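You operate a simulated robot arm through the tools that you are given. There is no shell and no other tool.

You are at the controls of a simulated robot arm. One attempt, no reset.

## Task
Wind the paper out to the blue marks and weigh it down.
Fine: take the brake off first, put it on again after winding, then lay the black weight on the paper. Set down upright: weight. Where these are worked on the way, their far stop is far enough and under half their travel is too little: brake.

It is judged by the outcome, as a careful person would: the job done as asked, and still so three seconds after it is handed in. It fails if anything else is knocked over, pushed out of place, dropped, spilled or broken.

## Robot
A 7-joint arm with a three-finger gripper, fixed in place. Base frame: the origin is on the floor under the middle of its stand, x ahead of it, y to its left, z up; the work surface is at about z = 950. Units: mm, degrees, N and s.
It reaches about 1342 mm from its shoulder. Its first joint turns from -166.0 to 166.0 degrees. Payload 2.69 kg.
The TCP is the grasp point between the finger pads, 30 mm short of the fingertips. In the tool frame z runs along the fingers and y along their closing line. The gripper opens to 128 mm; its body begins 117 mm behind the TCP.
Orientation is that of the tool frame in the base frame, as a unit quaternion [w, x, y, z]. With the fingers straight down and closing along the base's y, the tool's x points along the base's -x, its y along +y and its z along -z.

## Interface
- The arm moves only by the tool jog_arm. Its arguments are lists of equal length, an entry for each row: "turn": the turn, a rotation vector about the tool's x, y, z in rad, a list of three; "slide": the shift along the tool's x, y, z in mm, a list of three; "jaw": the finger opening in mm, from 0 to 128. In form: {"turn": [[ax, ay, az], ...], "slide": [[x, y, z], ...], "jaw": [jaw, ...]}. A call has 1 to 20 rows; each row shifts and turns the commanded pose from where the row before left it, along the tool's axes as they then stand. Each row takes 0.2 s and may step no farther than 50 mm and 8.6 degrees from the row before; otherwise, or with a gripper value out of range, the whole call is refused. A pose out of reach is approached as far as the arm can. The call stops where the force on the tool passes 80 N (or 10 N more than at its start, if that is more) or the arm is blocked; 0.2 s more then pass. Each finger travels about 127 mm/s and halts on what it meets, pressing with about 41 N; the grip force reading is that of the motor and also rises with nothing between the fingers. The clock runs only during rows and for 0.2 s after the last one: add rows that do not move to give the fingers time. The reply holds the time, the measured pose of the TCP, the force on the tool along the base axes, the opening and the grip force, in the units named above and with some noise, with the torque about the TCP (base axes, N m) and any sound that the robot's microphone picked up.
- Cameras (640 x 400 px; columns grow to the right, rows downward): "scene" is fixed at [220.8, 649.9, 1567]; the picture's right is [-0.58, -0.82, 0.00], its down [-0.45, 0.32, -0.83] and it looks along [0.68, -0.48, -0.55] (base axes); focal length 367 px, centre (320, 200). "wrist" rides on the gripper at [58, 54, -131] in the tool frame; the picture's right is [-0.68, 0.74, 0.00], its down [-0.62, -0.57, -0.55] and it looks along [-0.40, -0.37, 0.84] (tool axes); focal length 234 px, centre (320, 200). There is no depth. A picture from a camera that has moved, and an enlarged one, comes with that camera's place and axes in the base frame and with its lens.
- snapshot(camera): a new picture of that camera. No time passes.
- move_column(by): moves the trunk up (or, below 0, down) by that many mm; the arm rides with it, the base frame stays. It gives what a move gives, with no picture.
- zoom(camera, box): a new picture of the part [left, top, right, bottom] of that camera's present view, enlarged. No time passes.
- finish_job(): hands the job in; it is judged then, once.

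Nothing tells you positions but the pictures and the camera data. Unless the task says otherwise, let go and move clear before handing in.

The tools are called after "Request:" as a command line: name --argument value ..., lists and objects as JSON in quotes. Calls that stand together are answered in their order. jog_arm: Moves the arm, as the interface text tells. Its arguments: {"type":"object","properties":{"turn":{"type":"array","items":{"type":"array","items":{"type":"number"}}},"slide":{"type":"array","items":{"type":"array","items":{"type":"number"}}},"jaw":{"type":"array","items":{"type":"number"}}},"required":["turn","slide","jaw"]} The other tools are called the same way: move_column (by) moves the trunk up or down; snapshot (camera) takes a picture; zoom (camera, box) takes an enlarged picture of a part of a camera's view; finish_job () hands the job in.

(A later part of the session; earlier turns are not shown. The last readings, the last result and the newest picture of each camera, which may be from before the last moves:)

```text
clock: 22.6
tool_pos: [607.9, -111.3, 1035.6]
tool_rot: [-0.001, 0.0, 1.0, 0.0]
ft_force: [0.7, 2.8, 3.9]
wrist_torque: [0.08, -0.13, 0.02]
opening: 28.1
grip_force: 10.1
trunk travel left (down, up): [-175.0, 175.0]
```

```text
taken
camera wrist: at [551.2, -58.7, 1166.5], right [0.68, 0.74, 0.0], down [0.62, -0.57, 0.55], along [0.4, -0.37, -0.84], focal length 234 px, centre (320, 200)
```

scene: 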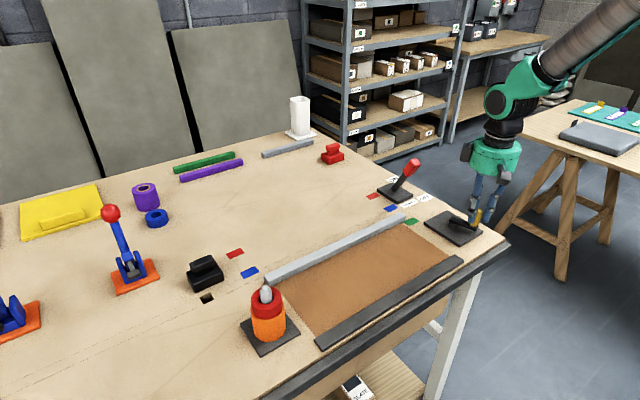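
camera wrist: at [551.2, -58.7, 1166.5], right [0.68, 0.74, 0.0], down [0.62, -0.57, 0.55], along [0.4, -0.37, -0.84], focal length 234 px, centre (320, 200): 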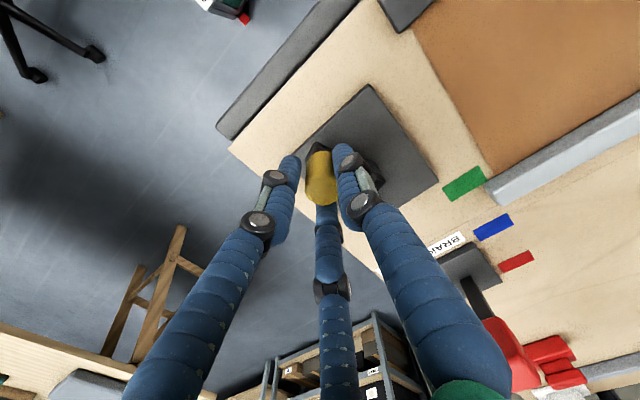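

Request:
zoom --camera "scene" --box '[350, 170, 470, 250]'

Request:
zoom --camera "wrist" --box '[420, 120, 580, 280]'

Request:
zoom --camera "scene" --box '[210, 230, 330, 310]'

```text
5.00 times, centred on (410, 210) of scene
camera zoom: at [220.8, 649.9, 1567.0], right [-0.58, -0.82, 0.0], down [-0.45, 0.32, -0.83], along [0.68, -0.48, -0.55], focal length 1833 px, centre (-130, 150)
```

zoom: 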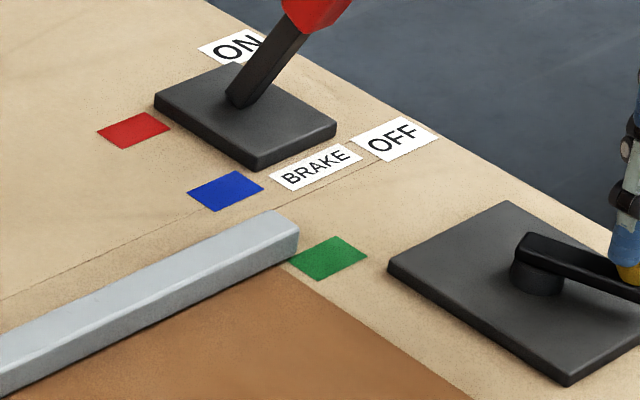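

```text
2.50 times, centred on (500, 200) of wrist
camera zoom: at [551.2, -58.7, 1166.5], right [0.68, 0.74, 0.0], down [0.62, -0.57, 0.55], along [0.4, -0.37, -0.84], focal length 585 px, centre (-130, 200)
```

zoom: 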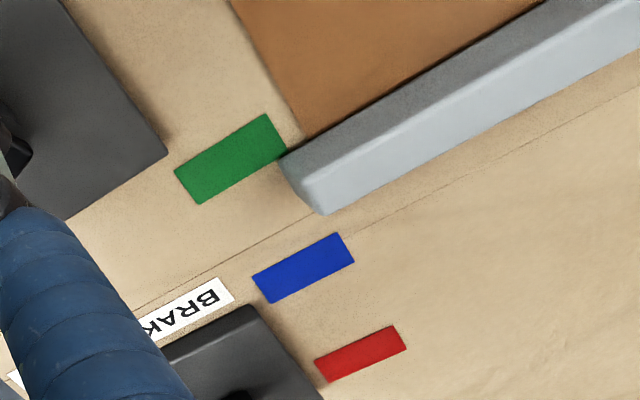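

```text
5.00 times, centred on (270, 270) of scene
camera zoom: at [220.8, 649.9, 1567.0], right [-0.58, -0.82, 0.0], down [-0.45, 0.32, -0.83], along [0.68, -0.48, -0.55], focal length 1833 px, centre (570, -150)
```

zoom: 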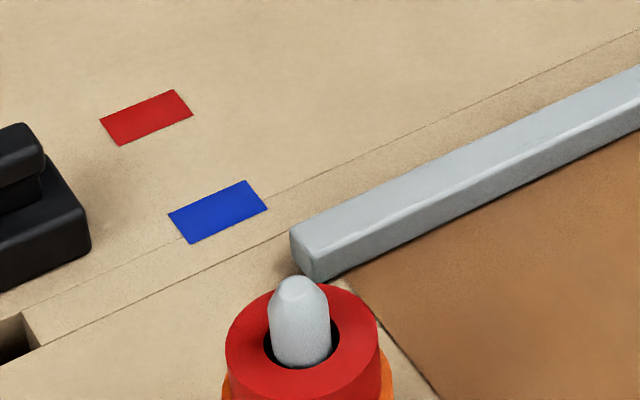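

The bar centre is at about x=770, and both cameras agree it needs about 57 mm more. The rate looks like about 1.4 mm per degree, so I'll go another 30° and re-measure.

Request:
jog_arm --turn '[[0, 0, 0], [0, 0, 0], [0, 0, 0], [0, 0, 0]]' --slide '[[2.3, 7.5, 0], [1.0, 7.9, 0], [-0.4, 7.9, 0], [0, 0, 0]]' --jaw '[24, 24, 24, 24]'

Request:
zoom --camera "scene" --box '[350, 170, 470, 250]'

Request:
zoom --camera "scene" --box '[210, 230, 330, 310]'

Request:
snapshot --camera "wrist"

```text
clock: 23.6
tool_pos: [606.2, -87.8, 1033.8]
tool_rot: [-0.001, 0.0, 1.0, -0.001]
ft_force: [7.9, -2.8, 1.4]
wrist_torque: [-0.08, -0.28, 0.03]
opening: 29.5
grip_force: 3.4
trunk travel left (down, up): [-175.0, 175.0]
```

```text
5.00 times, centred on (410, 210) of scene
camera zoom: at [220.8, 649.9, 1567.0], right [-0.58, -0.82, 0.0], down [-0.45, 0.32, -0.83], along [0.68, -0.48, -0.55], focal length 1833 px, centre (-130, 150)
```

zoom: 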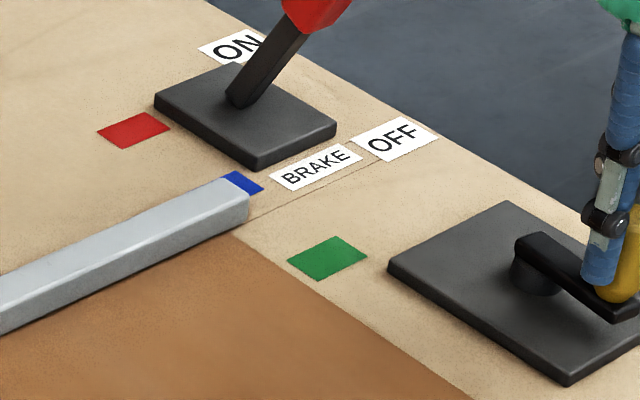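

```text
5.00 times, centred on (270, 270) of scene
camera zoom: at [220.8, 649.9, 1567.0], right [-0.58, -0.82, 0.0], down [-0.45, 0.32, -0.83], along [0.68, -0.48, -0.55], focal length 1833 px, centre (570, -150)
```

zoom: 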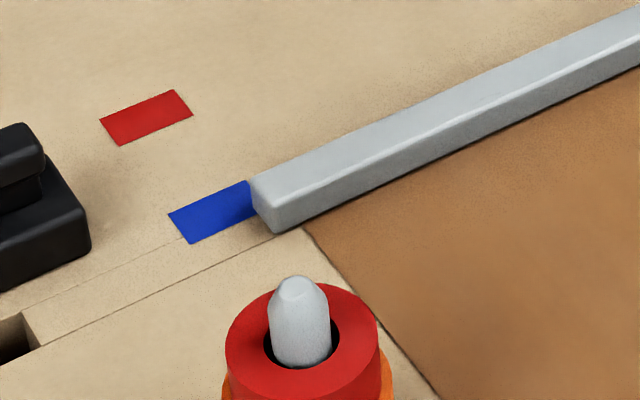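

```text
taken
camera wrist: at [549.1, -35.1, 1166.4], right [0.68, 0.74, 0.0], down [0.62, -0.57, 0.55], along [0.4, -0.37, -0.84], focal length 234 px, centre (320, 200)
```

wrist: 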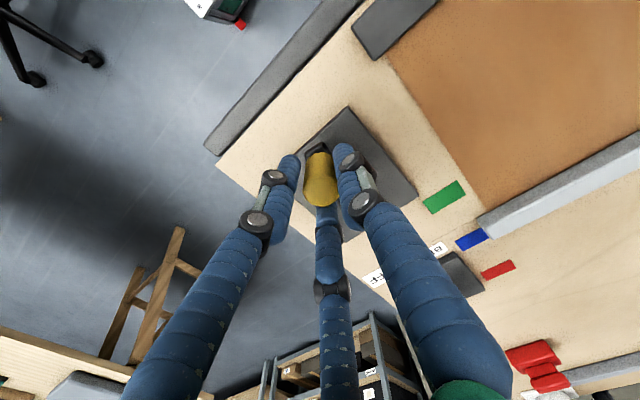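

The bar centre is now at about x=811; the blue marks run from 817 to 840 (centre about 828). I'll turn about 11° more.

Request:
jog_arm --turn '[[0, 0, 0], [0, 0, 0], [0, 0, 0], [0, 0, 0]]' --slide '[[-0.9, 4.3, 0], [-1.3, 4.2, 0], [0, 0, 0], [0, 0, 0]]' --jaw '[24, 24, 24, 24]'

Request:
zoom --camera "scene" --box '[350, 170, 470, 250]'

Request:
zoom --camera "scene" --box '[210, 230, 330, 310]'

Request:
zoom --camera "wrist" --box '[400, 120, 560, 280]'

```text
clock: 24.6
tool_pos: [608.4, -81.2, 1034.3]
tool_rot: [0.001, 0.0, 1.0, 0.0]
ft_force: [4.1, -4.8, 0.1]
wrist_torque: [-0.17, -0.07, -0.19]
opening: 26.9
grip_force: 44.6
trunk travel left (down, up): [-175.0, 175.0]
```

```text
5.00 times, centred on (410, 210) of scene
camera zoom: at [220.8, 649.9, 1567.0], right [-0.58, -0.82, 0.0], down [-0.45, 0.32, -0.83], along [0.68, -0.48, -0.55], focal length 1833 px, centre (-130, 150)
```

zoom: 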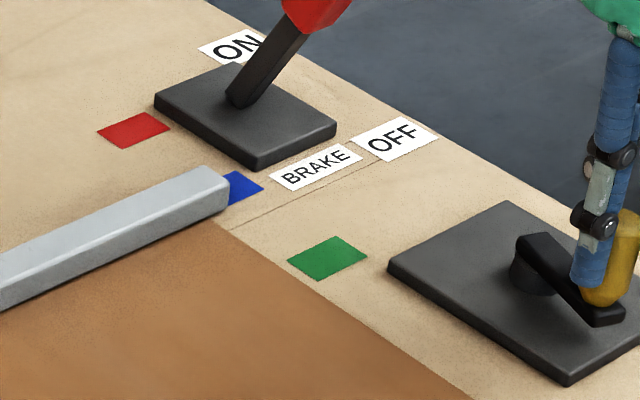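

```text
5.00 times, centred on (270, 270) of scene
camera zoom: at [220.8, 649.9, 1567.0], right [-0.58, -0.82, 0.0], down [-0.45, 0.32, -0.83], along [0.68, -0.48, -0.55], focal length 1833 px, centre (570, -150)
```

zoom: 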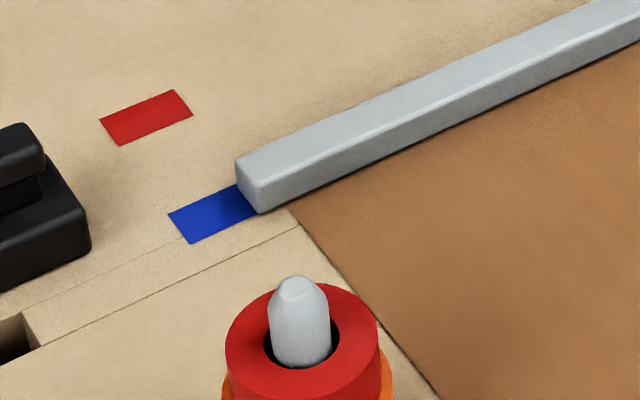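

```text
2.50 times, centred on (480, 200) of wrist
camera zoom: at [551.1, -28.2, 1166.1], right [0.68, 0.74, 0.0], down [0.62, -0.57, 0.55], along [0.4, -0.37, -0.84], focal length 585 px, centre (-80, 200)
```

zoom: 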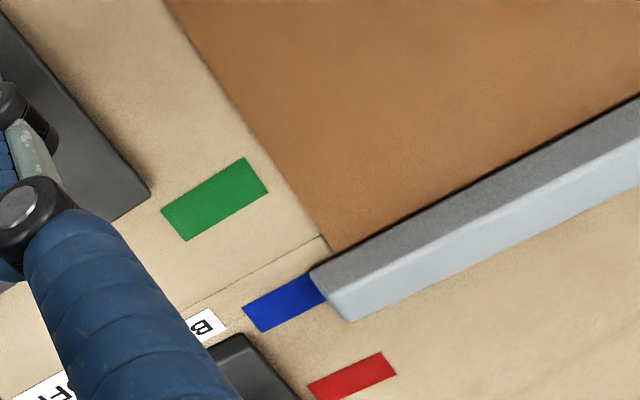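

The bar's lower edges now line up with the blue marks' edges on both sides. I'll open the fingers and check that the bar stays put.

Request:
jog_arm --turn '[[0, 0, 0], [0, 0, 0], [0, 0, 0]]' --slide '[[0, 0, 0], [0, 0, 0], [0, 0, 0]]' --jaw '[60, 100, 100]'

Request:
zoom --camera "scene" --box '[350, 170, 470, 250]'

Request:
zoom --camera "scene" --box '[210, 230, 330, 310]'

Request:
snapshot --camera "wrist"

```text
clock: 25.4
tool_pos: [608.4, -80.2, 1035.7]
tool_rot: [0.0, 0.001, 1.0, 0.0]
ft_force: [0.8, 0.7, 0.2]
wrist_torque: [0.02, 0.01, 0.01]
opening: 100.0
grip_force: 0.0
trunk travel left (down, up): [-175.0, 175.0]
```

```text
5.00 times, centred on (410, 210) of scene
camera zoom: at [220.8, 649.9, 1567.0], right [-0.58, -0.82, 0.0], down [-0.45, 0.32, -0.83], along [0.68, -0.48, -0.55], focal length 1833 px, centre (-130, 150)
```

zoom: 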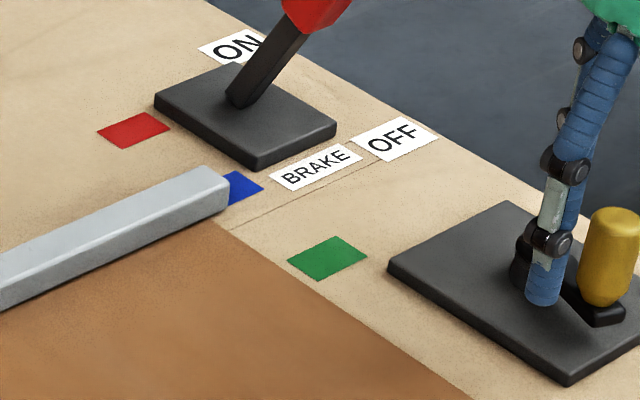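

```text
5.00 times, centred on (270, 270) of scene
camera zoom: at [220.8, 649.9, 1567.0], right [-0.58, -0.82, 0.0], down [-0.45, 0.32, -0.83], along [0.68, -0.48, -0.55], focal length 1833 px, centre (570, -150)
```

zoom: 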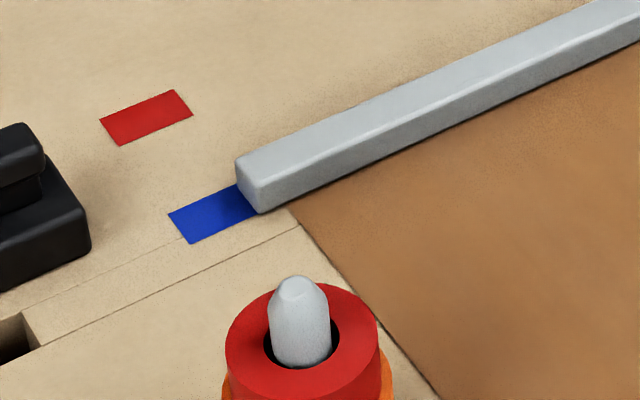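

```text
taken
camera wrist: at [550.9, -27.9, 1166.3], right [0.68, 0.74, 0.0], down [0.62, -0.57, 0.55], along [0.4, -0.37, -0.84], focal length 234 px, centre (320, 200)
```

wrist: 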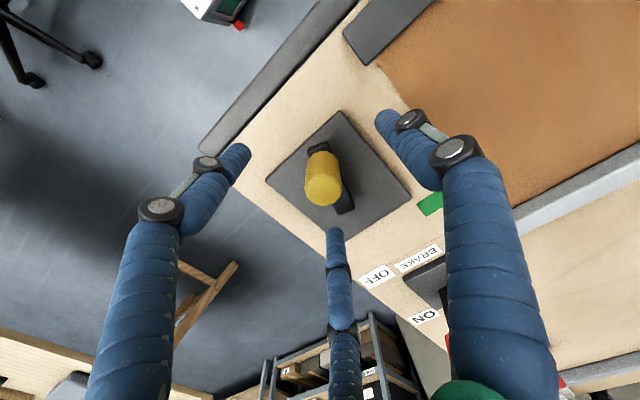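

The bar stayed in place. I'll rise, close the fingers, and come down on the -x side of the brake handle.

Request:
jog_arm --turn '[[0, 0, 0], [0, 0, 0], [0, 0, 0], [0, 0, 0], [0, 0, 0], [0, 0, 0], [0, 0, 0], [0, 0, 0], [0, 0, 0]]' --slide '[[0, 0, -45], [0, 0, -45], [0, 0, -45], [0, 0, -10], [-45, -3, 0], [-45, -3, 0], [-42, -1, 0], [0, 0, 0], [0, 0, 0]]' --jaw '[100, 100, 100, 100, 60, 20, 0, 0, 0]'

Request:
snapshot --camera "wrist"

Request:
snapshot --camera "scene"

```text
clock: 27.4
tool_pos: [738.8, -90.7, 1179.8]
tool_rot: [0.001, 0.0, 1.0, 0.0]
ft_force: [-0.3, 1.0, 0.0]
wrist_torque: [0.0, 0.0, -0.01]
opening: 2.1
grip_force: 31.4
trunk travel left (down, up): [-175.0, 175.0]
```

```text
taken
camera wrist: at [682.1, -37.8, 1311.6], right [0.68, 0.74, 0.0], down [0.62, -0.57, 0.55], along [0.4, -0.37, -0.84], focal length 234 px, centre (320, 200)
```

wrist: 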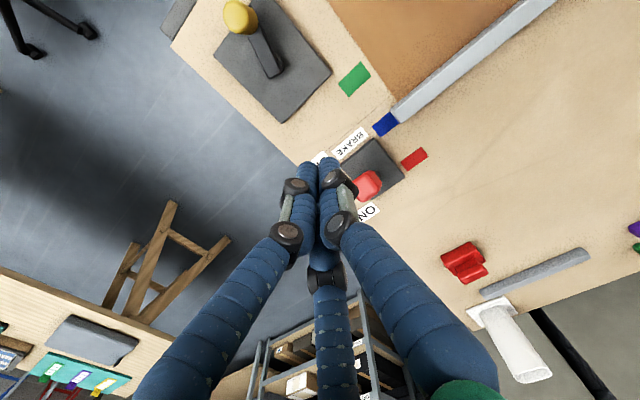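

```text
taken
```

scene: 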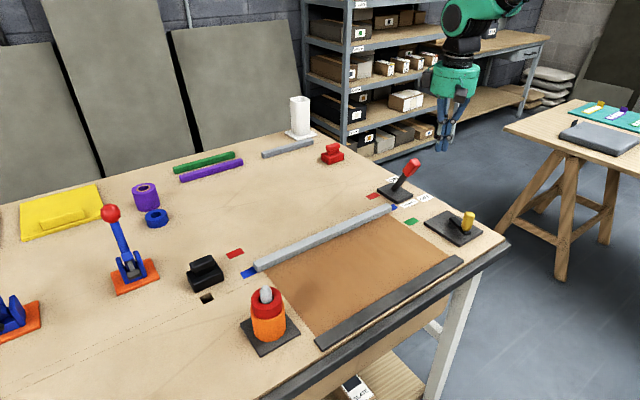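

I'm clear of the handle on its -x side. Next I'll lower and push toward +x in small steps.

Request:
jog_arm --turn '[[0, 0, 0], [0, 0, 0], [0, 0, 0], [0, 0, 0], [0, 0, 0]]' --slide '[[0, 1, 35], [0, 1, 35], [0, 0, 28], [-12, 0, 0], [0, 0, 0]]' --jaw '[0, 0, 0, 0, 0]'

Request:
snapshot --camera "wrist"

Request:
zoom --camera "scene" --box '[340, 80, 480, 230]'

```text
clock: 28.6
tool_pos: [751.5, -84.7, 1081.0]
tool_rot: [0.0, 0.0, 1.0, 0.0]
ft_force: [-0.1, 0.7, -0.4]
wrist_torque: [0.01, 0.0, 0.04]
opening: 2.0
grip_force: 31.5
trunk travel left (down, up): [-175.0, 175.0]
```

```text
taken
camera wrist: at [695.5, -33.0, 1211.9], right [0.68, 0.74, 0.0], down [0.62, -0.57, 0.55], along [0.4, -0.37, -0.84], focal length 234 px, centre (320, 200)
```

wrist: 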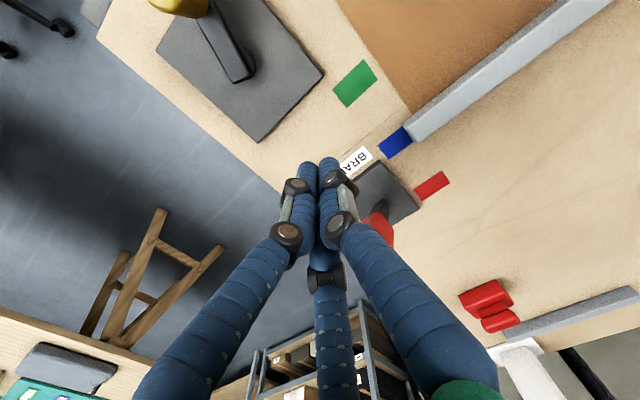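

```text
2.67 times, centred on (410, 155) of scene
camera zoom: at [220.8, 649.9, 1567.0], right [-0.58, -0.82, 0.0], down [-0.45, 0.32, -0.83], along [0.68, -0.48, -0.55], focal length 978 px, centre (80, 320)
```

zoom: 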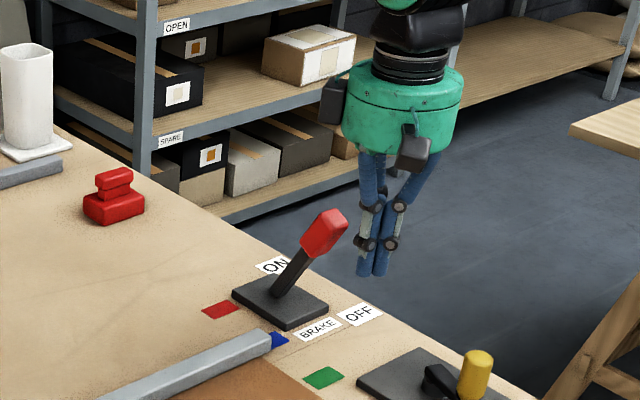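

Request:
jog_arm --turn '[[0, 0, 0], [0, 0, 0], [0, 0, 0], [0, 0, 0], [0, 0, 0], [0, 0, 0], [0, 0, 0]]' --slide '[[-12, 0, 0], [-12, 0, 0], [-12, 0, 0], [-12, 0, 0], [-12, 0, 0], [-12, 0, 0], [-10, 0, 0]]' --jaw '[0, 0, 0, 0, 0, 0, 0]'

Request:
zoom --camera "scene" --box '[340, 80, 480, 230]'

```text
clock: 30.2
tool_pos: [834.7, -83.4, 1082.8]
tool_rot: [0.0, 0.0, 1.0, -0.001]
ft_force: [0.4, 0.2, 0.0]
wrist_torque: [-0.01, 0.0, -0.03]
opening: 2.4
grip_force: 31.5
trunk travel left (down, up): [-175.0, 175.0]
```

```text
2.67 times, centred on (410, 155) of scene
camera zoom: at [220.8, 649.9, 1567.0], right [-0.58, -0.82, 0.0], down [-0.45, 0.32, -0.83], along [0.68, -0.48, -0.55], focal length 978 px, centre (80, 320)
```

zoom: 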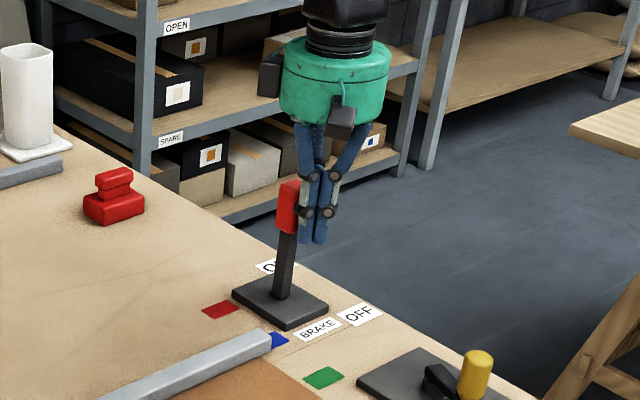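

The lever is past upright. I'll keep going to the ON stop and confirm contact there.

Request:
jog_arm --turn '[[0, 0, 0], [0, 0, 0], [0, 0, 0], [0, 0, 0], [0, 0, 0]]' --slide '[[-8, 0, 0], [-6, 0, 0], [-6, 0, 0], [0, 0, 0], [0, 0, 0]]' --jaw '[0, 0, 0, 0, 0]'

Request:
zoom --camera "scene" --box '[340, 80, 480, 230]'

```text
clock: 31.4
tool_pos: [854.7, -84.1, 1082.8]
tool_rot: [0.0, 0.0, 1.0, 0.001]
ft_force: [0.3, 0.1, 0.6]
wrist_torque: [0.0, 0.05, 0.03]
opening: 2.0
grip_force: 31.3
trunk travel left (down, up): [-175.0, 175.0]
```

```text
2.67 times, centred on (410, 155) of scene
camera zoom: at [220.8, 649.9, 1567.0], right [-0.58, -0.82, 0.0], down [-0.45, 0.32, -0.83], along [0.68, -0.48, -0.55], focal length 978 px, centre (80, 320)
```

zoom: 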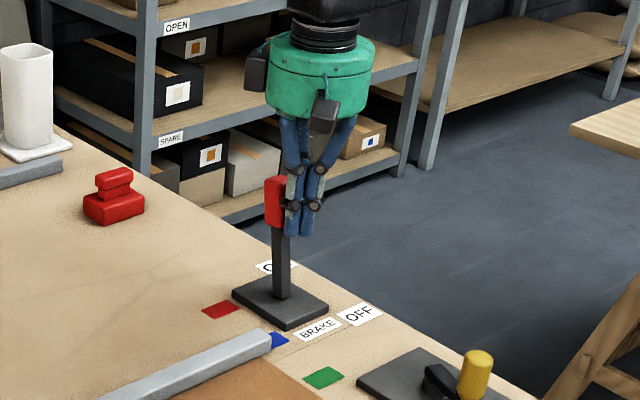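

Request:
jog_arm --turn '[[0, 0, 0], [0, 0, 0], [0, 0, 0], [0, 0, 0], [0, 0, 0]]' --slide '[[-6, 0, 0], [-6, 0, 0], [-4, 0, 0], [0, 0, 0], [0, 0, 0]]' --jaw '[0, 0, 0, 0, 0]'

Request:
zoom --camera "scene" --box '[340, 80, 480, 230]'

Request:
snapshot --camera "wrist"

```text
clock: 32.6
tool_pos: [870.9, -84.4, 1082.6]
tool_rot: [0.0, 0.0, 1.0, 0.0]
ft_force: [-0.1, -0.5, -0.9]
wrist_torque: [0.01, -0.01, -0.05]
opening: 2.1
grip_force: 31.9
trunk travel left (down, up): [-175.0, 175.0]
```

```text
2.67 times, centred on (410, 155) of scene
camera zoom: at [220.8, 649.9, 1567.0], right [-0.58, -0.82, 0.0], down [-0.45, 0.32, -0.83], along [0.68, -0.48, -0.55], focal length 978 px, centre (80, 320)
```

zoom: 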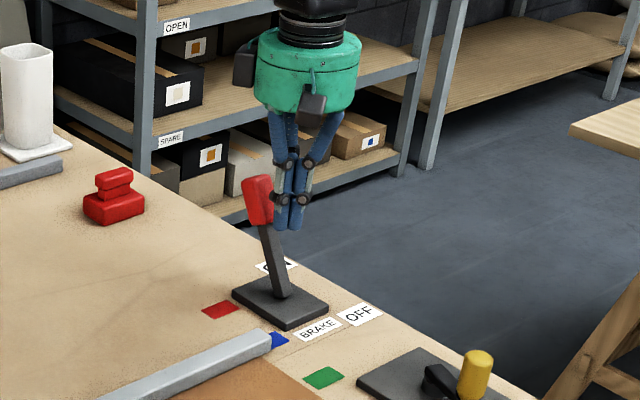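

```text
taken
camera wrist: at [813.5, -32.0, 1213.0], right [0.68, 0.74, 0.0], down [0.62, -0.57, 0.55], along [0.4, -0.37, -0.84], focal length 234 px, centre (320, 200)
```

wrist: 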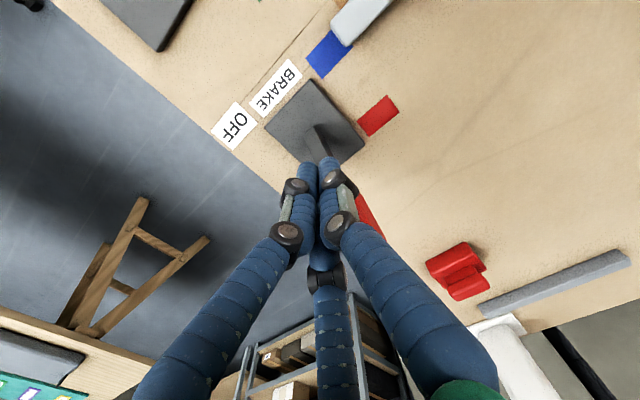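

Request:
jog_arm --turn '[[0, 0, 0], [0, 0, 0], [0, 0, 0], [0, 0, 0]]' --slide '[[-3, 0, 0], [-3, 0, 0], [-3, 0, 0], [0, 0, 0]]' --jaw '[0, 0, 0, 0]'

Request:
zoom --camera "scene" --box '[340, 80, 480, 230]'

```text
clock: 33.6
tool_pos: [879.1, -85.7, 1081.2]
tool_rot: [-0.001, 0.0, 1.0, 0.0]
ft_force: [-0.2, 0.3, -0.4]
wrist_torque: [0.0, -0.02, 0.01]
opening: 2.0
grip_force: 31.8
trunk travel left (down, up): [-175.0, 175.0]
```

```text
2.67 times, centred on (410, 155) of scene
camera zoom: at [220.8, 649.9, 1567.0], right [-0.58, -0.82, 0.0], down [-0.45, 0.32, -0.83], along [0.68, -0.48, -0.55], focal length 978 px, centre (80, 320)
```

zoom: 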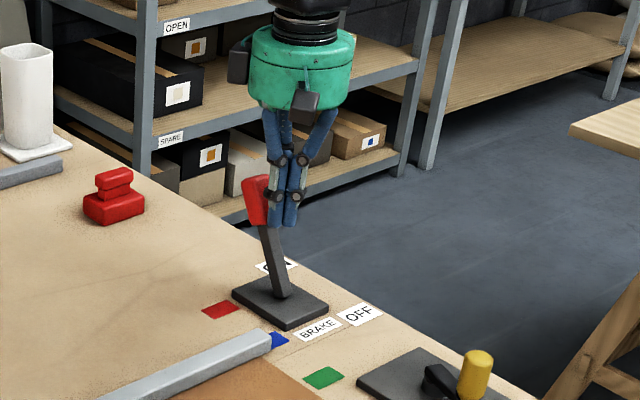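

Request:
jog_arm --turn '[[0, 0, 0], [0, 0, 0], [0, 0, 0], [0, 0, 0]]' --slide '[[-3, 0, 0], [-3, 0, 0], [-3, 0, 0], [0, 0, 0]]' --jaw '[0, 0, 0, 0]'

Request:
zoom --camera "scene" --box '[340, 80, 480, 230]'

```text
clock: 34.6
tool_pos: [882.3, -84.5, 1081.8]
tool_rot: [-0.003, 0.0, 1.0, 0.0]
ft_force: [-61.0, 0.3, 3.5]
wrist_torque: [0.01, 1.6, -0.24]
opening: 1.9
grip_force: 31.5
trunk travel left (down, up): [-175.0, 175.0]
```

```text
2.67 times, centred on (410, 155) of scene
camera zoom: at [220.8, 649.9, 1567.0], right [-0.58, -0.82, 0.0], down [-0.45, 0.32, -0.83], along [0.68, -0.48, -0.55], focal length 978 px, centre (80, 320)
```

zoom: 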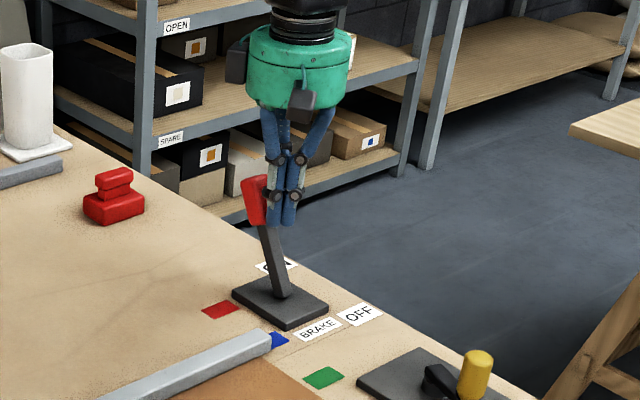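

The reading is -61 N at the ON stop, so the brake is on. I'll back off, rise, and head for the black weight.

Request:
jog_arm --turn '[[0, 0, 0], [0, 0, 0], [0, 0, 0], [0, 0, 0], [0, 0, 0], [0, 0, 0]]' --slide '[[10, 0, 0], [15, 0, 0], [0, 0, -45], [0, 0, -45], [0, 0, -45], [0, 0, -40]]' --jaw '[0, 0, 0, 0, 0, 0]'

Request:
jog_arm --turn '[[0, 0, 0], [0, 0, 0], [0, 0, 0], [0, 0, 0], [0, 0, 0], [0, 0, 0], [0, 0, 0], [0, 0, 0], [0, 0, 0], [0, 0, 0], [0, 0, 0], [0, 0, 0], [0, 0, 0]]' --slide '[[0, 45, 0], [0, 45, 0], [0, 45, 0], [0, 45, 0], [0, 45, 0], [0, 45, 0], [0, 45, 0], [0, 45, 0], [0, 45, 0], [0, 45, 0], [0, 45, 0], [0, 45, 0], [0, 25, 0]]' --jaw '[0, 20, 40, 60, 80, 100, 110, 110, 110, 110, 110, 110, 110]'

Request:
snapshot --camera "wrist"

Request:
snapshot --camera "scene"

```text
clock: 36.0
tool_pos: [861.7, -84.9, 1258.3]
tool_rot: [0.0, 0.0, 1.0, 0.0]
ft_force: [0.0, 0.1, -0.7]
wrist_torque: [0.02, -0.04, -0.02]
opening: 2.0
grip_force: 31.5
trunk travel left (down, up): [-175.0, 175.0]
```

```text
clock: 38.8
tool_pos: [863.6, 482.2, 1257.5]
tool_rot: [-0.001, 0.0, 1.0, 0.0]
ft_force: [-0.5, 0.0, -0.6]
wrist_torque: [-0.05, 0.01, -0.02]
opening: 110.1
grip_force: 0.0
trunk travel left (down, up): [-175.0, 175.0]
```

```text
taken
camera wrist: at [806.2, 534.7, 1388.4], right [0.68, 0.74, 0.0], down [0.62, -0.57, 0.55], along [0.4, -0.37, -0.84], focal length 234 px, centre (320, 200)
```

wrist: 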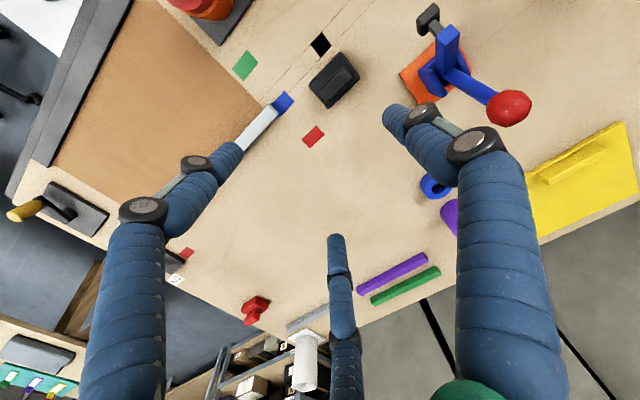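

```text
taken
```

scene: 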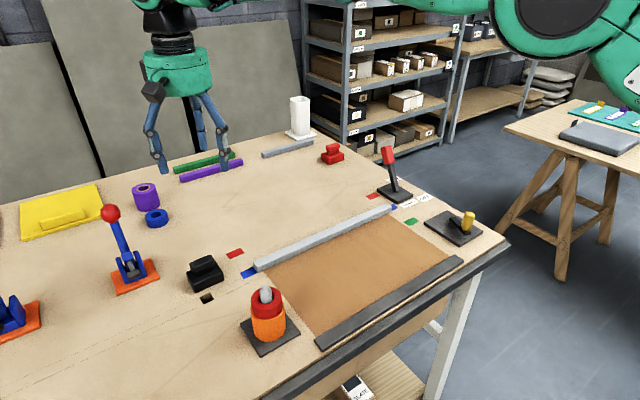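

The bar is still at the blue marks and the brake leans to ON. I'll zoom in on the weight to find its position and orientation.

Request:
zoom --camera "wrist" --box '[270, 20, 430, 140]'

Request:
zoom --camera "scene" --box '[160, 230, 260, 310]'

```text
3.33 times, centred on (350, 80) of wrist
camera zoom: at [806.2, 534.7, 1388.4], right [0.68, 0.74, 0.0], down [0.62, -0.57, 0.55], along [0.4, -0.37, -0.84], focal length 781 px, centre (220, 600)
```

zoom: 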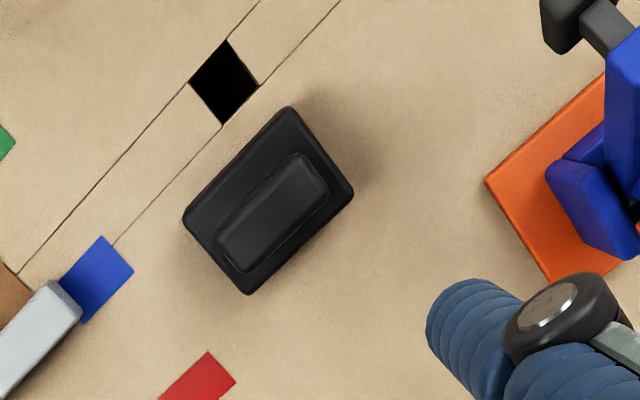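

```text
5.00 times, centred on (210, 270) of scene
camera zoom: at [220.8, 649.9, 1567.0], right [-0.58, -0.82, 0.0], down [-0.45, 0.32, -0.83], along [0.68, -0.48, -0.55], focal length 1833 px, centre (870, -150)
```

zoom: 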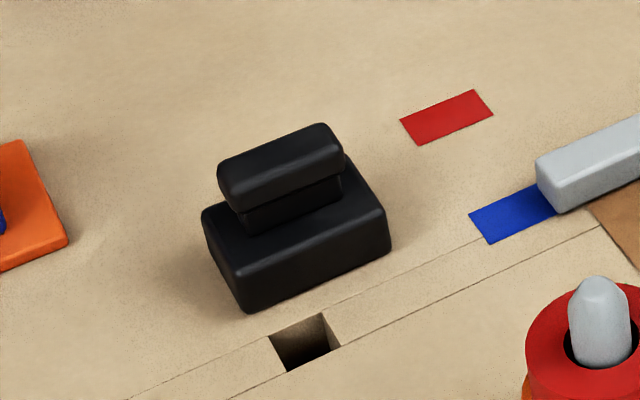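

The black weight is square to the table at about (853.5, 520.5). Its base is about 47 × 66 mm, and its handle bar runs along y with its top at z≈1015. I'll move above it, offset so the two -y fingers straddle the handle's middle, and look again.

Request:
jog_arm --turn '[[0, 0, 0], [0, 0, 0], [0, 0, 0], [0, 0, 0]]' --slide '[[5, 25, 30], [5, 27, 30], [0, 0, 45], [0, 0, 42]]' --jaw '[100, 90, 90, 90]'

Request:
snapshot --camera "wrist"

Request:
zoom --camera "scene" --box '[120, 180, 300, 310]'

```text
clock: 39.8
tool_pos: [854.0, 531.7, 1111.2]
tool_rot: [0.0, 0.001, 1.0, 0.0]
ft_force: [0.2, -0.5, 0.1]
wrist_torque: [0.01, 0.01, 0.04]
opening: 90.1
grip_force: 0.0
trunk travel left (down, up): [-175.0, 175.0]
```

```text
taken
camera wrist: at [797.5, 583.9, 1241.8], right [0.68, 0.74, 0.0], down [0.61, -0.57, 0.55], along [0.4, -0.37, -0.84], focal length 234 px, centre (320, 200)
```

wrist: 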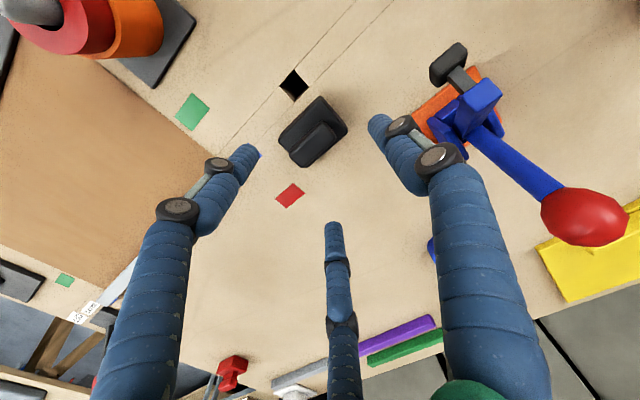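

```text
3.08 times, centred on (210, 245) of scene
camera zoom: at [220.8, 649.9, 1567.0], right [-0.58, -0.82, 0.0], down [-0.45, 0.32, -0.83], along [0.68, -0.48, -0.55], focal length 1128 px, centre (658, 62)
```

zoom: 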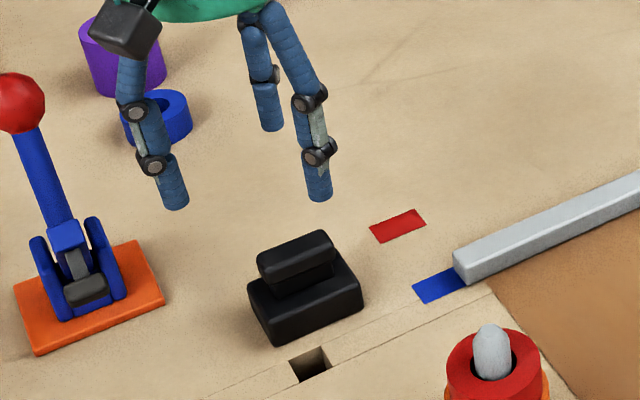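

Request:
zoom --camera "wrist" --box '[250, 70, 390, 190]'

```text
3.33 times, centred on (320, 130) of wrist
camera zoom: at [797.5, 583.9, 1241.8], right [0.68, 0.74, 0.0], down [0.61, -0.57, 0.55], along [0.4, -0.37, -0.84], focal length 781 px, centre (320, 433)
```

zoom: 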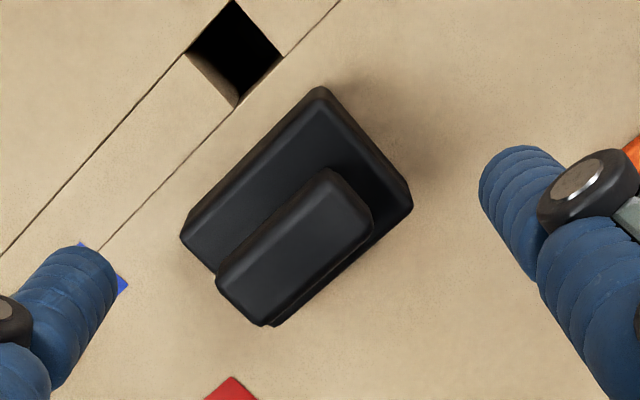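

The weight's handle centre is confirmed near (853, 522). I'll go down so the fingertips sit just above its base, then close.

Request:
jog_arm --turn '[[0, 0, 0], [0, 0, 0], [0, 0, 0], [0, 0, 0], [0, 0, 0]]' --slide '[[1, 3.5, 30], [0, 0, 30], [0, 0, 25], [0, 0, 12], [0, 0, 0]]' --jaw '[90, 90, 90, 90, 90]'

Request:
snapshot --camera "wrist"

Request:
zoom --camera "scene" --box '[120, 180, 300, 310]'

```text
clock: 41.0
tool_pos: [852.2, 536.8, 1010.9]
tool_rot: [-0.001, 0.0, 1.0, 0.0]
ft_force: [0.4, 0.0, 0.8]
wrist_torque: [-0.03, -0.03, -0.02]
opening: 89.9
grip_force: 0.2
trunk travel left (down, up): [-175.0, 175.0]
```

```text
taken
camera wrist: at [794.8, 589.1, 1142.3], right [0.68, 0.74, 0.0], down [0.62, -0.57, 0.55], along [0.4, -0.37, -0.84], focal length 234 px, centre (320, 200)
```

wrist: 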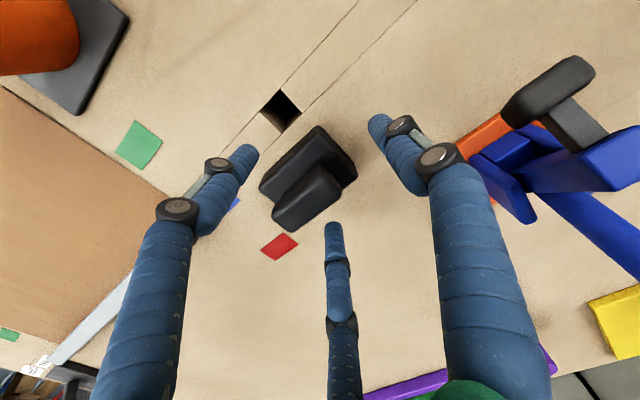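

```text
3.08 times, centred on (210, 245) of scene
camera zoom: at [220.8, 649.9, 1567.0], right [-0.58, -0.82, 0.0], down [-0.45, 0.32, -0.83], along [0.68, -0.48, -0.55], focal length 1128 px, centre (658, 62)
```

zoom: 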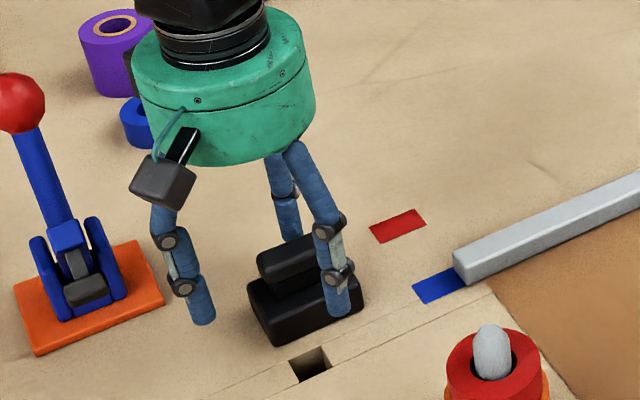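

Request:
jog_arm --turn '[[0, 0, 0], [0, 0, 0], [0, 0, 0], [0, 0, 0]]' --slide '[[0, 0, 0], [0, 0, 0], [0, 0, 0], [0, 0, 0]]' --jaw '[70, 50, 40, 40]'

Request:
snapshot --camera "wrist"

Request:
zoom --camera "wrist" --box '[240, 100, 400, 260]'

```text
clock: 42.0
tool_pos: [852.9, 535.6, 1010.1]
tool_rot: [0.0, 0.0, 1.0, 0.0]
ft_force: [0.0, -0.3, 1.5]
wrist_torque: [-0.01, 0.02, 0.02]
opening: 40.0
grip_force: 0.1
trunk travel left (down, up): [-175.0, 175.0]
```

```text
taken
camera wrist: at [794.6, 589.0, 1142.5], right [0.68, 0.74, 0.0], down [0.62, -0.57, 0.55], along [0.4, -0.37, -0.84], focal length 234 px, centre (320, 200)
```

wrist: 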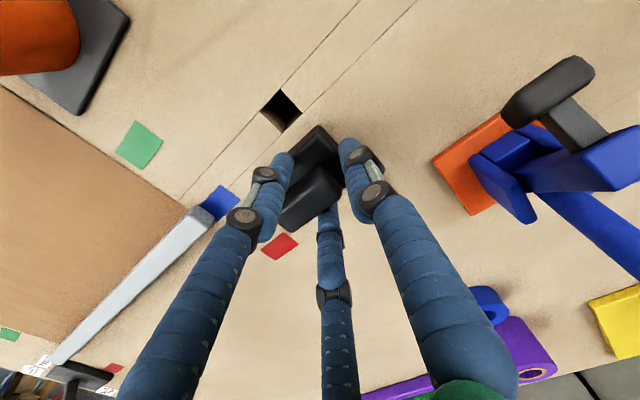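

```text
2.50 times, centred on (320, 180) of wrist
camera zoom: at [794.6, 589.0, 1142.5], right [0.68, 0.74, 0.0], down [0.62, -0.57, 0.55], along [0.4, -0.37, -0.84], focal length 585 px, centre (320, 250)
```

zoom: 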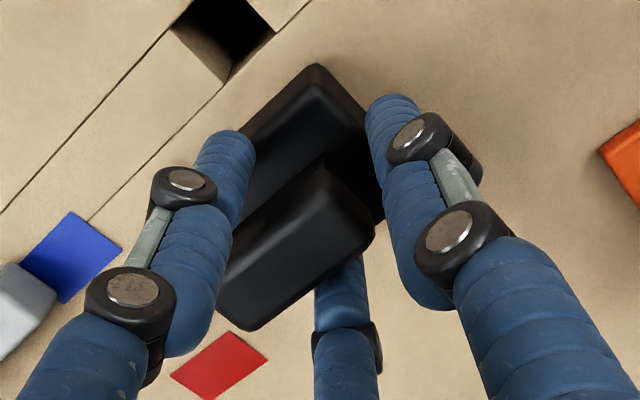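

The fingers straddle the handle with no contact yet. I'll close the rest of the way to grip it.

Request:
jog_arm --turn '[[0, 0, 0], [0, 0, 0], [0, 0, 0], [0, 0, 0], [0, 0, 0]]' --slide '[[0, 0, 0], [0, 0, 0], [0, 0, 0], [0, 0, 0], [0, 0, 0]]' --jaw '[34, 28, 22, 16, 16]'

Request:
snapshot --camera "wrist"

Request:
zoom --camera "wrist" --box '[240, 100, 400, 260]'

Request:
zoom --camera "scene" --box '[120, 180, 300, 310]'

```text
clock: 43.2
tool_pos: [852.1, 536.9, 1012.0]
tool_rot: [-0.001, 0.002, 1.0, -0.001]
ft_force: [3.9, -1.3, 2.2]
wrist_torque: [-0.05, -0.06, 0.03]
opening: 29.4
grip_force: 9.9
trunk travel left (down, up): [-175.0, 175.0]
```

```text
taken
camera wrist: at [794.9, 588.8, 1142.6], right [0.68, 0.74, 0.0], down [0.62, -0.57, 0.55], along [0.4, -0.37, -0.84], focal length 234 px, centre (320, 200)
```

wrist: 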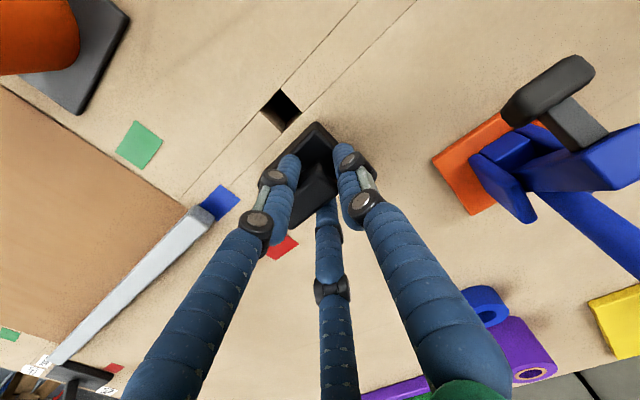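

```text
2.50 times, centred on (320, 180) of wrist
camera zoom: at [794.9, 588.8, 1142.6], right [0.68, 0.74, 0.0], down [0.62, -0.57, 0.55], along [0.4, -0.37, -0.84], focal length 585 px, centre (320, 250)
```

zoom: 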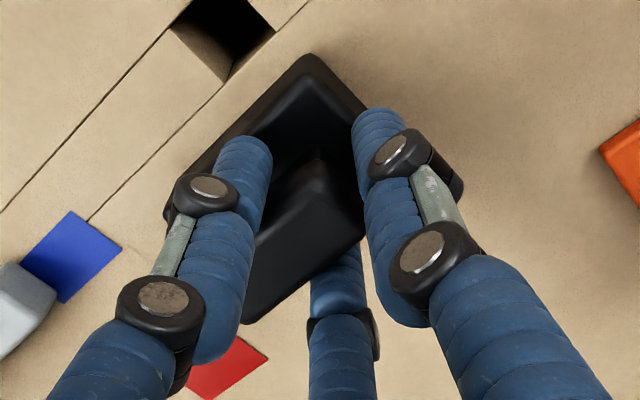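

```text
3.08 times, centred on (210, 245) of scene
camera zoom: at [220.8, 649.9, 1567.0], right [-0.58, -0.82, 0.0], down [-0.45, 0.32, -0.83], along [0.68, -0.48, -0.55], focal length 1128 px, centre (658, 62)
```

zoom: 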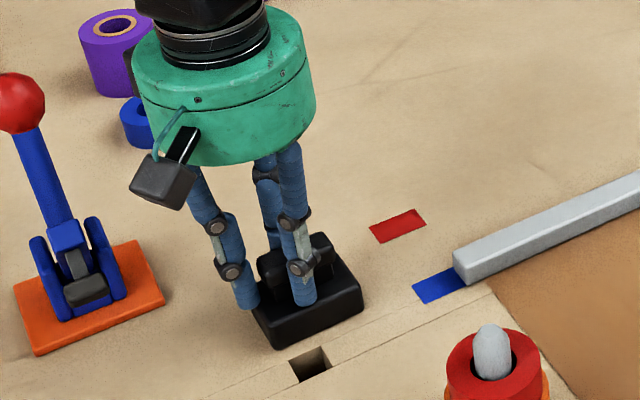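

It's gripping at about 29 mm opening with light force. I'll command a full close for a firm hold, then a small test lift.

Request:
jog_arm --turn '[[0, 0, 0], [0, 0, 0], [0, 0, 0], [0, 0, 0]]' --slide '[[0, 0, 0], [0, 0, 0], [0, 0, 0], [0, 0, 0]]' --jaw '[8, 0, 0, 0]'

Request:
zoom --camera "wrist" --box '[240, 100, 400, 260]'

Request:
zoom --camera "scene" --box '[120, 180, 300, 310]'

```text
clock: 44.2
tool_pos: [851.9, 536.4, 1011.9]
tool_rot: [0.0, 0.0, 1.0, 0.0]
ft_force: [2.6, -2.6, 1.5]
wrist_torque: [0.07, -0.04, 0.01]
opening: 28.7
grip_force: 40.6
trunk travel left (down, up): [-175.0, 175.0]
```

```text
2.50 times, centred on (320, 180) of wrist
camera zoom: at [794.8, 588.7, 1142.6], right [0.68, 0.74, 0.0], down [0.62, -0.57, 0.55], along [0.4, -0.37, -0.84], focal length 585 px, centre (320, 250)
```

zoom: 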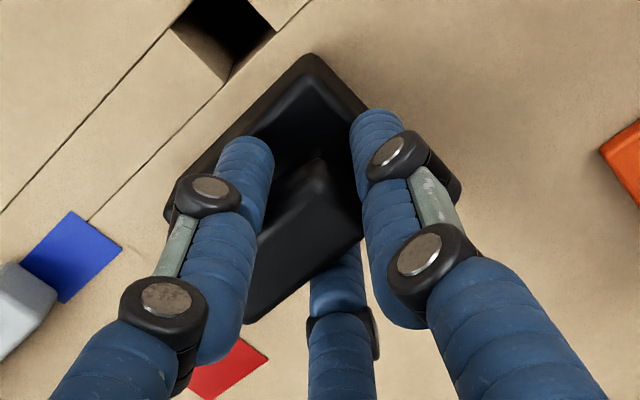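

```text
3.08 times, centred on (210, 245) of scene
camera zoom: at [220.8, 649.9, 1567.0], right [-0.58, -0.82, 0.0], down [-0.45, 0.32, -0.83], along [0.68, -0.48, -0.55], focal length 1128 px, centre (658, 62)
```

zoom: 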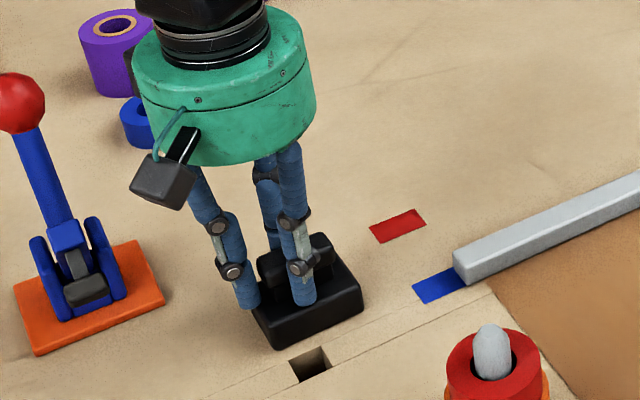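

The grip is firm at 40.6 N. I'll lift 30 mm as a test.

Request:
jog_arm --turn '[[0, 0, 0], [0, 0, 0], [0, 0, 0], [0, 0, 0]]' --slide '[[0, 0, -6], [0, 0, -12], [0, 0, -12], [0, 0, 0]]' --jaw '[0, 0, 0, 0]'

Request:
snapshot --camera "wrist"

Request:
zoom --camera "scene" --box '[120, 180, 300, 310]'

```text
clock: 45.2
tool_pos: [854.4, 536.4, 1041.0]
tool_rot: [-0.001, 0.0, 1.0, 0.0]
ft_force: [1.0, -0.2, -7.4]
wrist_torque: [0.11, -0.01, 0.01]
opening: 28.2
grip_force: 41.0
trunk travel left (down, up): [-175.0, 175.0]
```

```text
taken
camera wrist: at [796.0, 588.7, 1172.9], right [0.68, 0.74, 0.0], down [0.62, -0.57, 0.55], along [0.4, -0.37, -0.84], focal length 234 px, centre (320, 200)
```

wrist: 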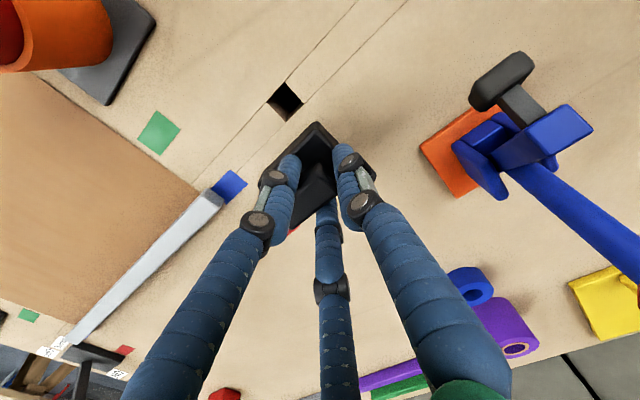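

```text
3.08 times, centred on (210, 245) of scene
camera zoom: at [220.8, 649.9, 1567.0], right [-0.58, -0.82, 0.0], down [-0.45, 0.32, -0.83], along [0.68, -0.48, -0.55], focal length 1128 px, centre (658, 62)
```

zoom: 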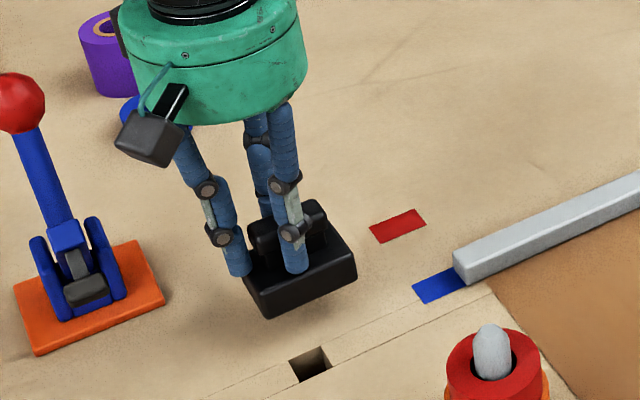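

The weight lifted level, at about 0.7 kg. I'll raise it more and carry it over the middle of the paper, near (705, 190).

Request:
jog_arm --turn '[[0, 0, 0], [0, 0, 0], [0, 0, 0], [0, 0, 0], [0, 0, 0], [0, 0, 0], [0, 0, 0], [0, 0, 0], [0, 0, 0], [0, 0, 0], [0, 0, 0], [0, 0, 0], [0, 0, 0], [0, 0, 0], [0, 0, 0], [0, 0, 0], [0, 0, 0], [0, 0, 0]]' --slide '[[0, 0, -20], [0, 0, -25], [0, 0, -20], [5, -12, -5], [11.5, -25.5, 0], [11.5, -25.5, 0], [11.5, -25.5, 0], [11.5, -25.5, 0], [11.5, -25.5, 0], [11.5, -25.5, 0], [11.5, -25.5, 0], [11.5, -25.5, 0], [11.5, -25.5, 0], [11.5, -25.5, 0], [11.5, -25.5, 0], [11.5, -25.5, 0], [7, -14, 0], [0, 0, 0]]' --jaw '[0, 0, 0, 0, 0, 0, 0, 0, 0, 0, 0, 0, 0, 0, 0, 0, 0, 0]'

Request:
snapshot --camera "wrist"

Request:
snapshot --camera "scene"

```text
clock: 49.0
tool_pos: [704.5, 202.5, 1111.9]
tool_rot: [0.0, 0.0, 1.0, 0.0]
ft_force: [-0.5, -0.2, -8.0]
wrist_torque: [0.16, 0.01, 0.0]
opening: 28.3
grip_force: 40.8
trunk travel left (down, up): [-175.0, 175.0]
```

```text
taken
camera wrist: at [646.1, 255.7, 1244.2], right [0.68, 0.74, 0.0], down [0.62, -0.57, 0.55], along [0.4, -0.37, -0.84], focal length 234 px, centre (320, 200)
```

wrist: 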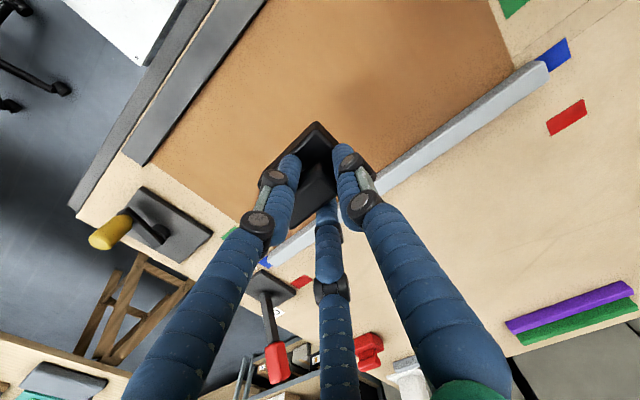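

```text
taken
```

scene: 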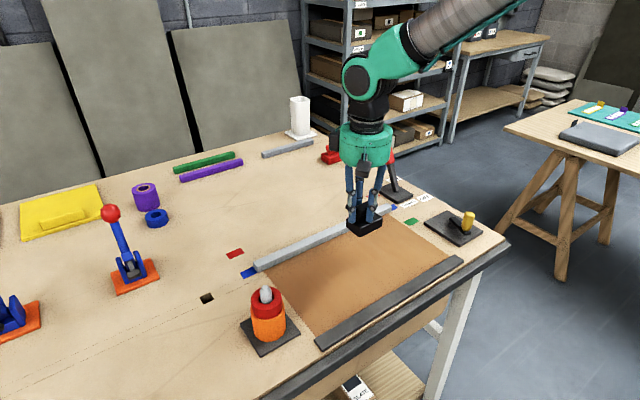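

The weight is above the middle of the paper. I'll lower it to just above the surface, then ease it down.

Request:
jog_arm --turn '[[0, 0, 0], [0, 0, 0], [0, 0, 0], [0, 0, 0], [0, 0, 0], [0, 0, 0]]' --slide '[[0, 0, 25], [0, 0, 25], [0, 0, 20], [0, 0, 12], [0, 0, 8], [0, 0, 0]]' --jaw '[0, 0, 0, 0, 0, 0]'

Request:
zoom --camera "scene" --box '[290, 150, 450, 270]'

```text
clock: 50.4
tool_pos: [703.4, 204.3, 1022.1]
tool_rot: [-0.001, 0.0, 1.0, 0.001]
ft_force: [0.6, 0.5, -7.8]
wrist_torque: [0.12, 0.0, 0.01]
opening: 28.2
grip_force: 41.0
trunk travel left (down, up): [-175.0, 175.0]
```

```text
3.33 times, centred on (370, 210) of scene
camera zoom: at [220.8, 649.9, 1567.0], right [-0.58, -0.82, 0.0], down [-0.45, 0.32, -0.83], along [0.68, -0.48, -0.55], focal length 1222 px, centre (153, 167)
```

zoom: 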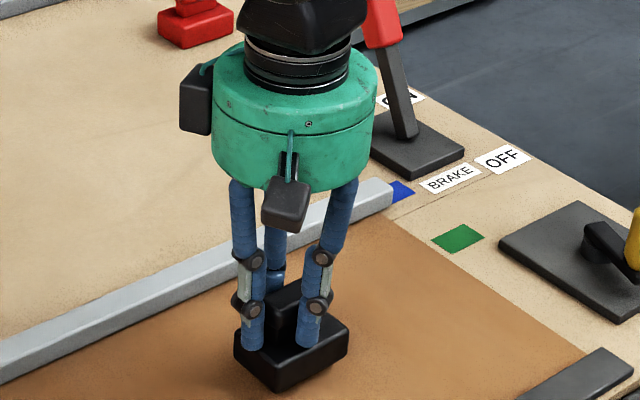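

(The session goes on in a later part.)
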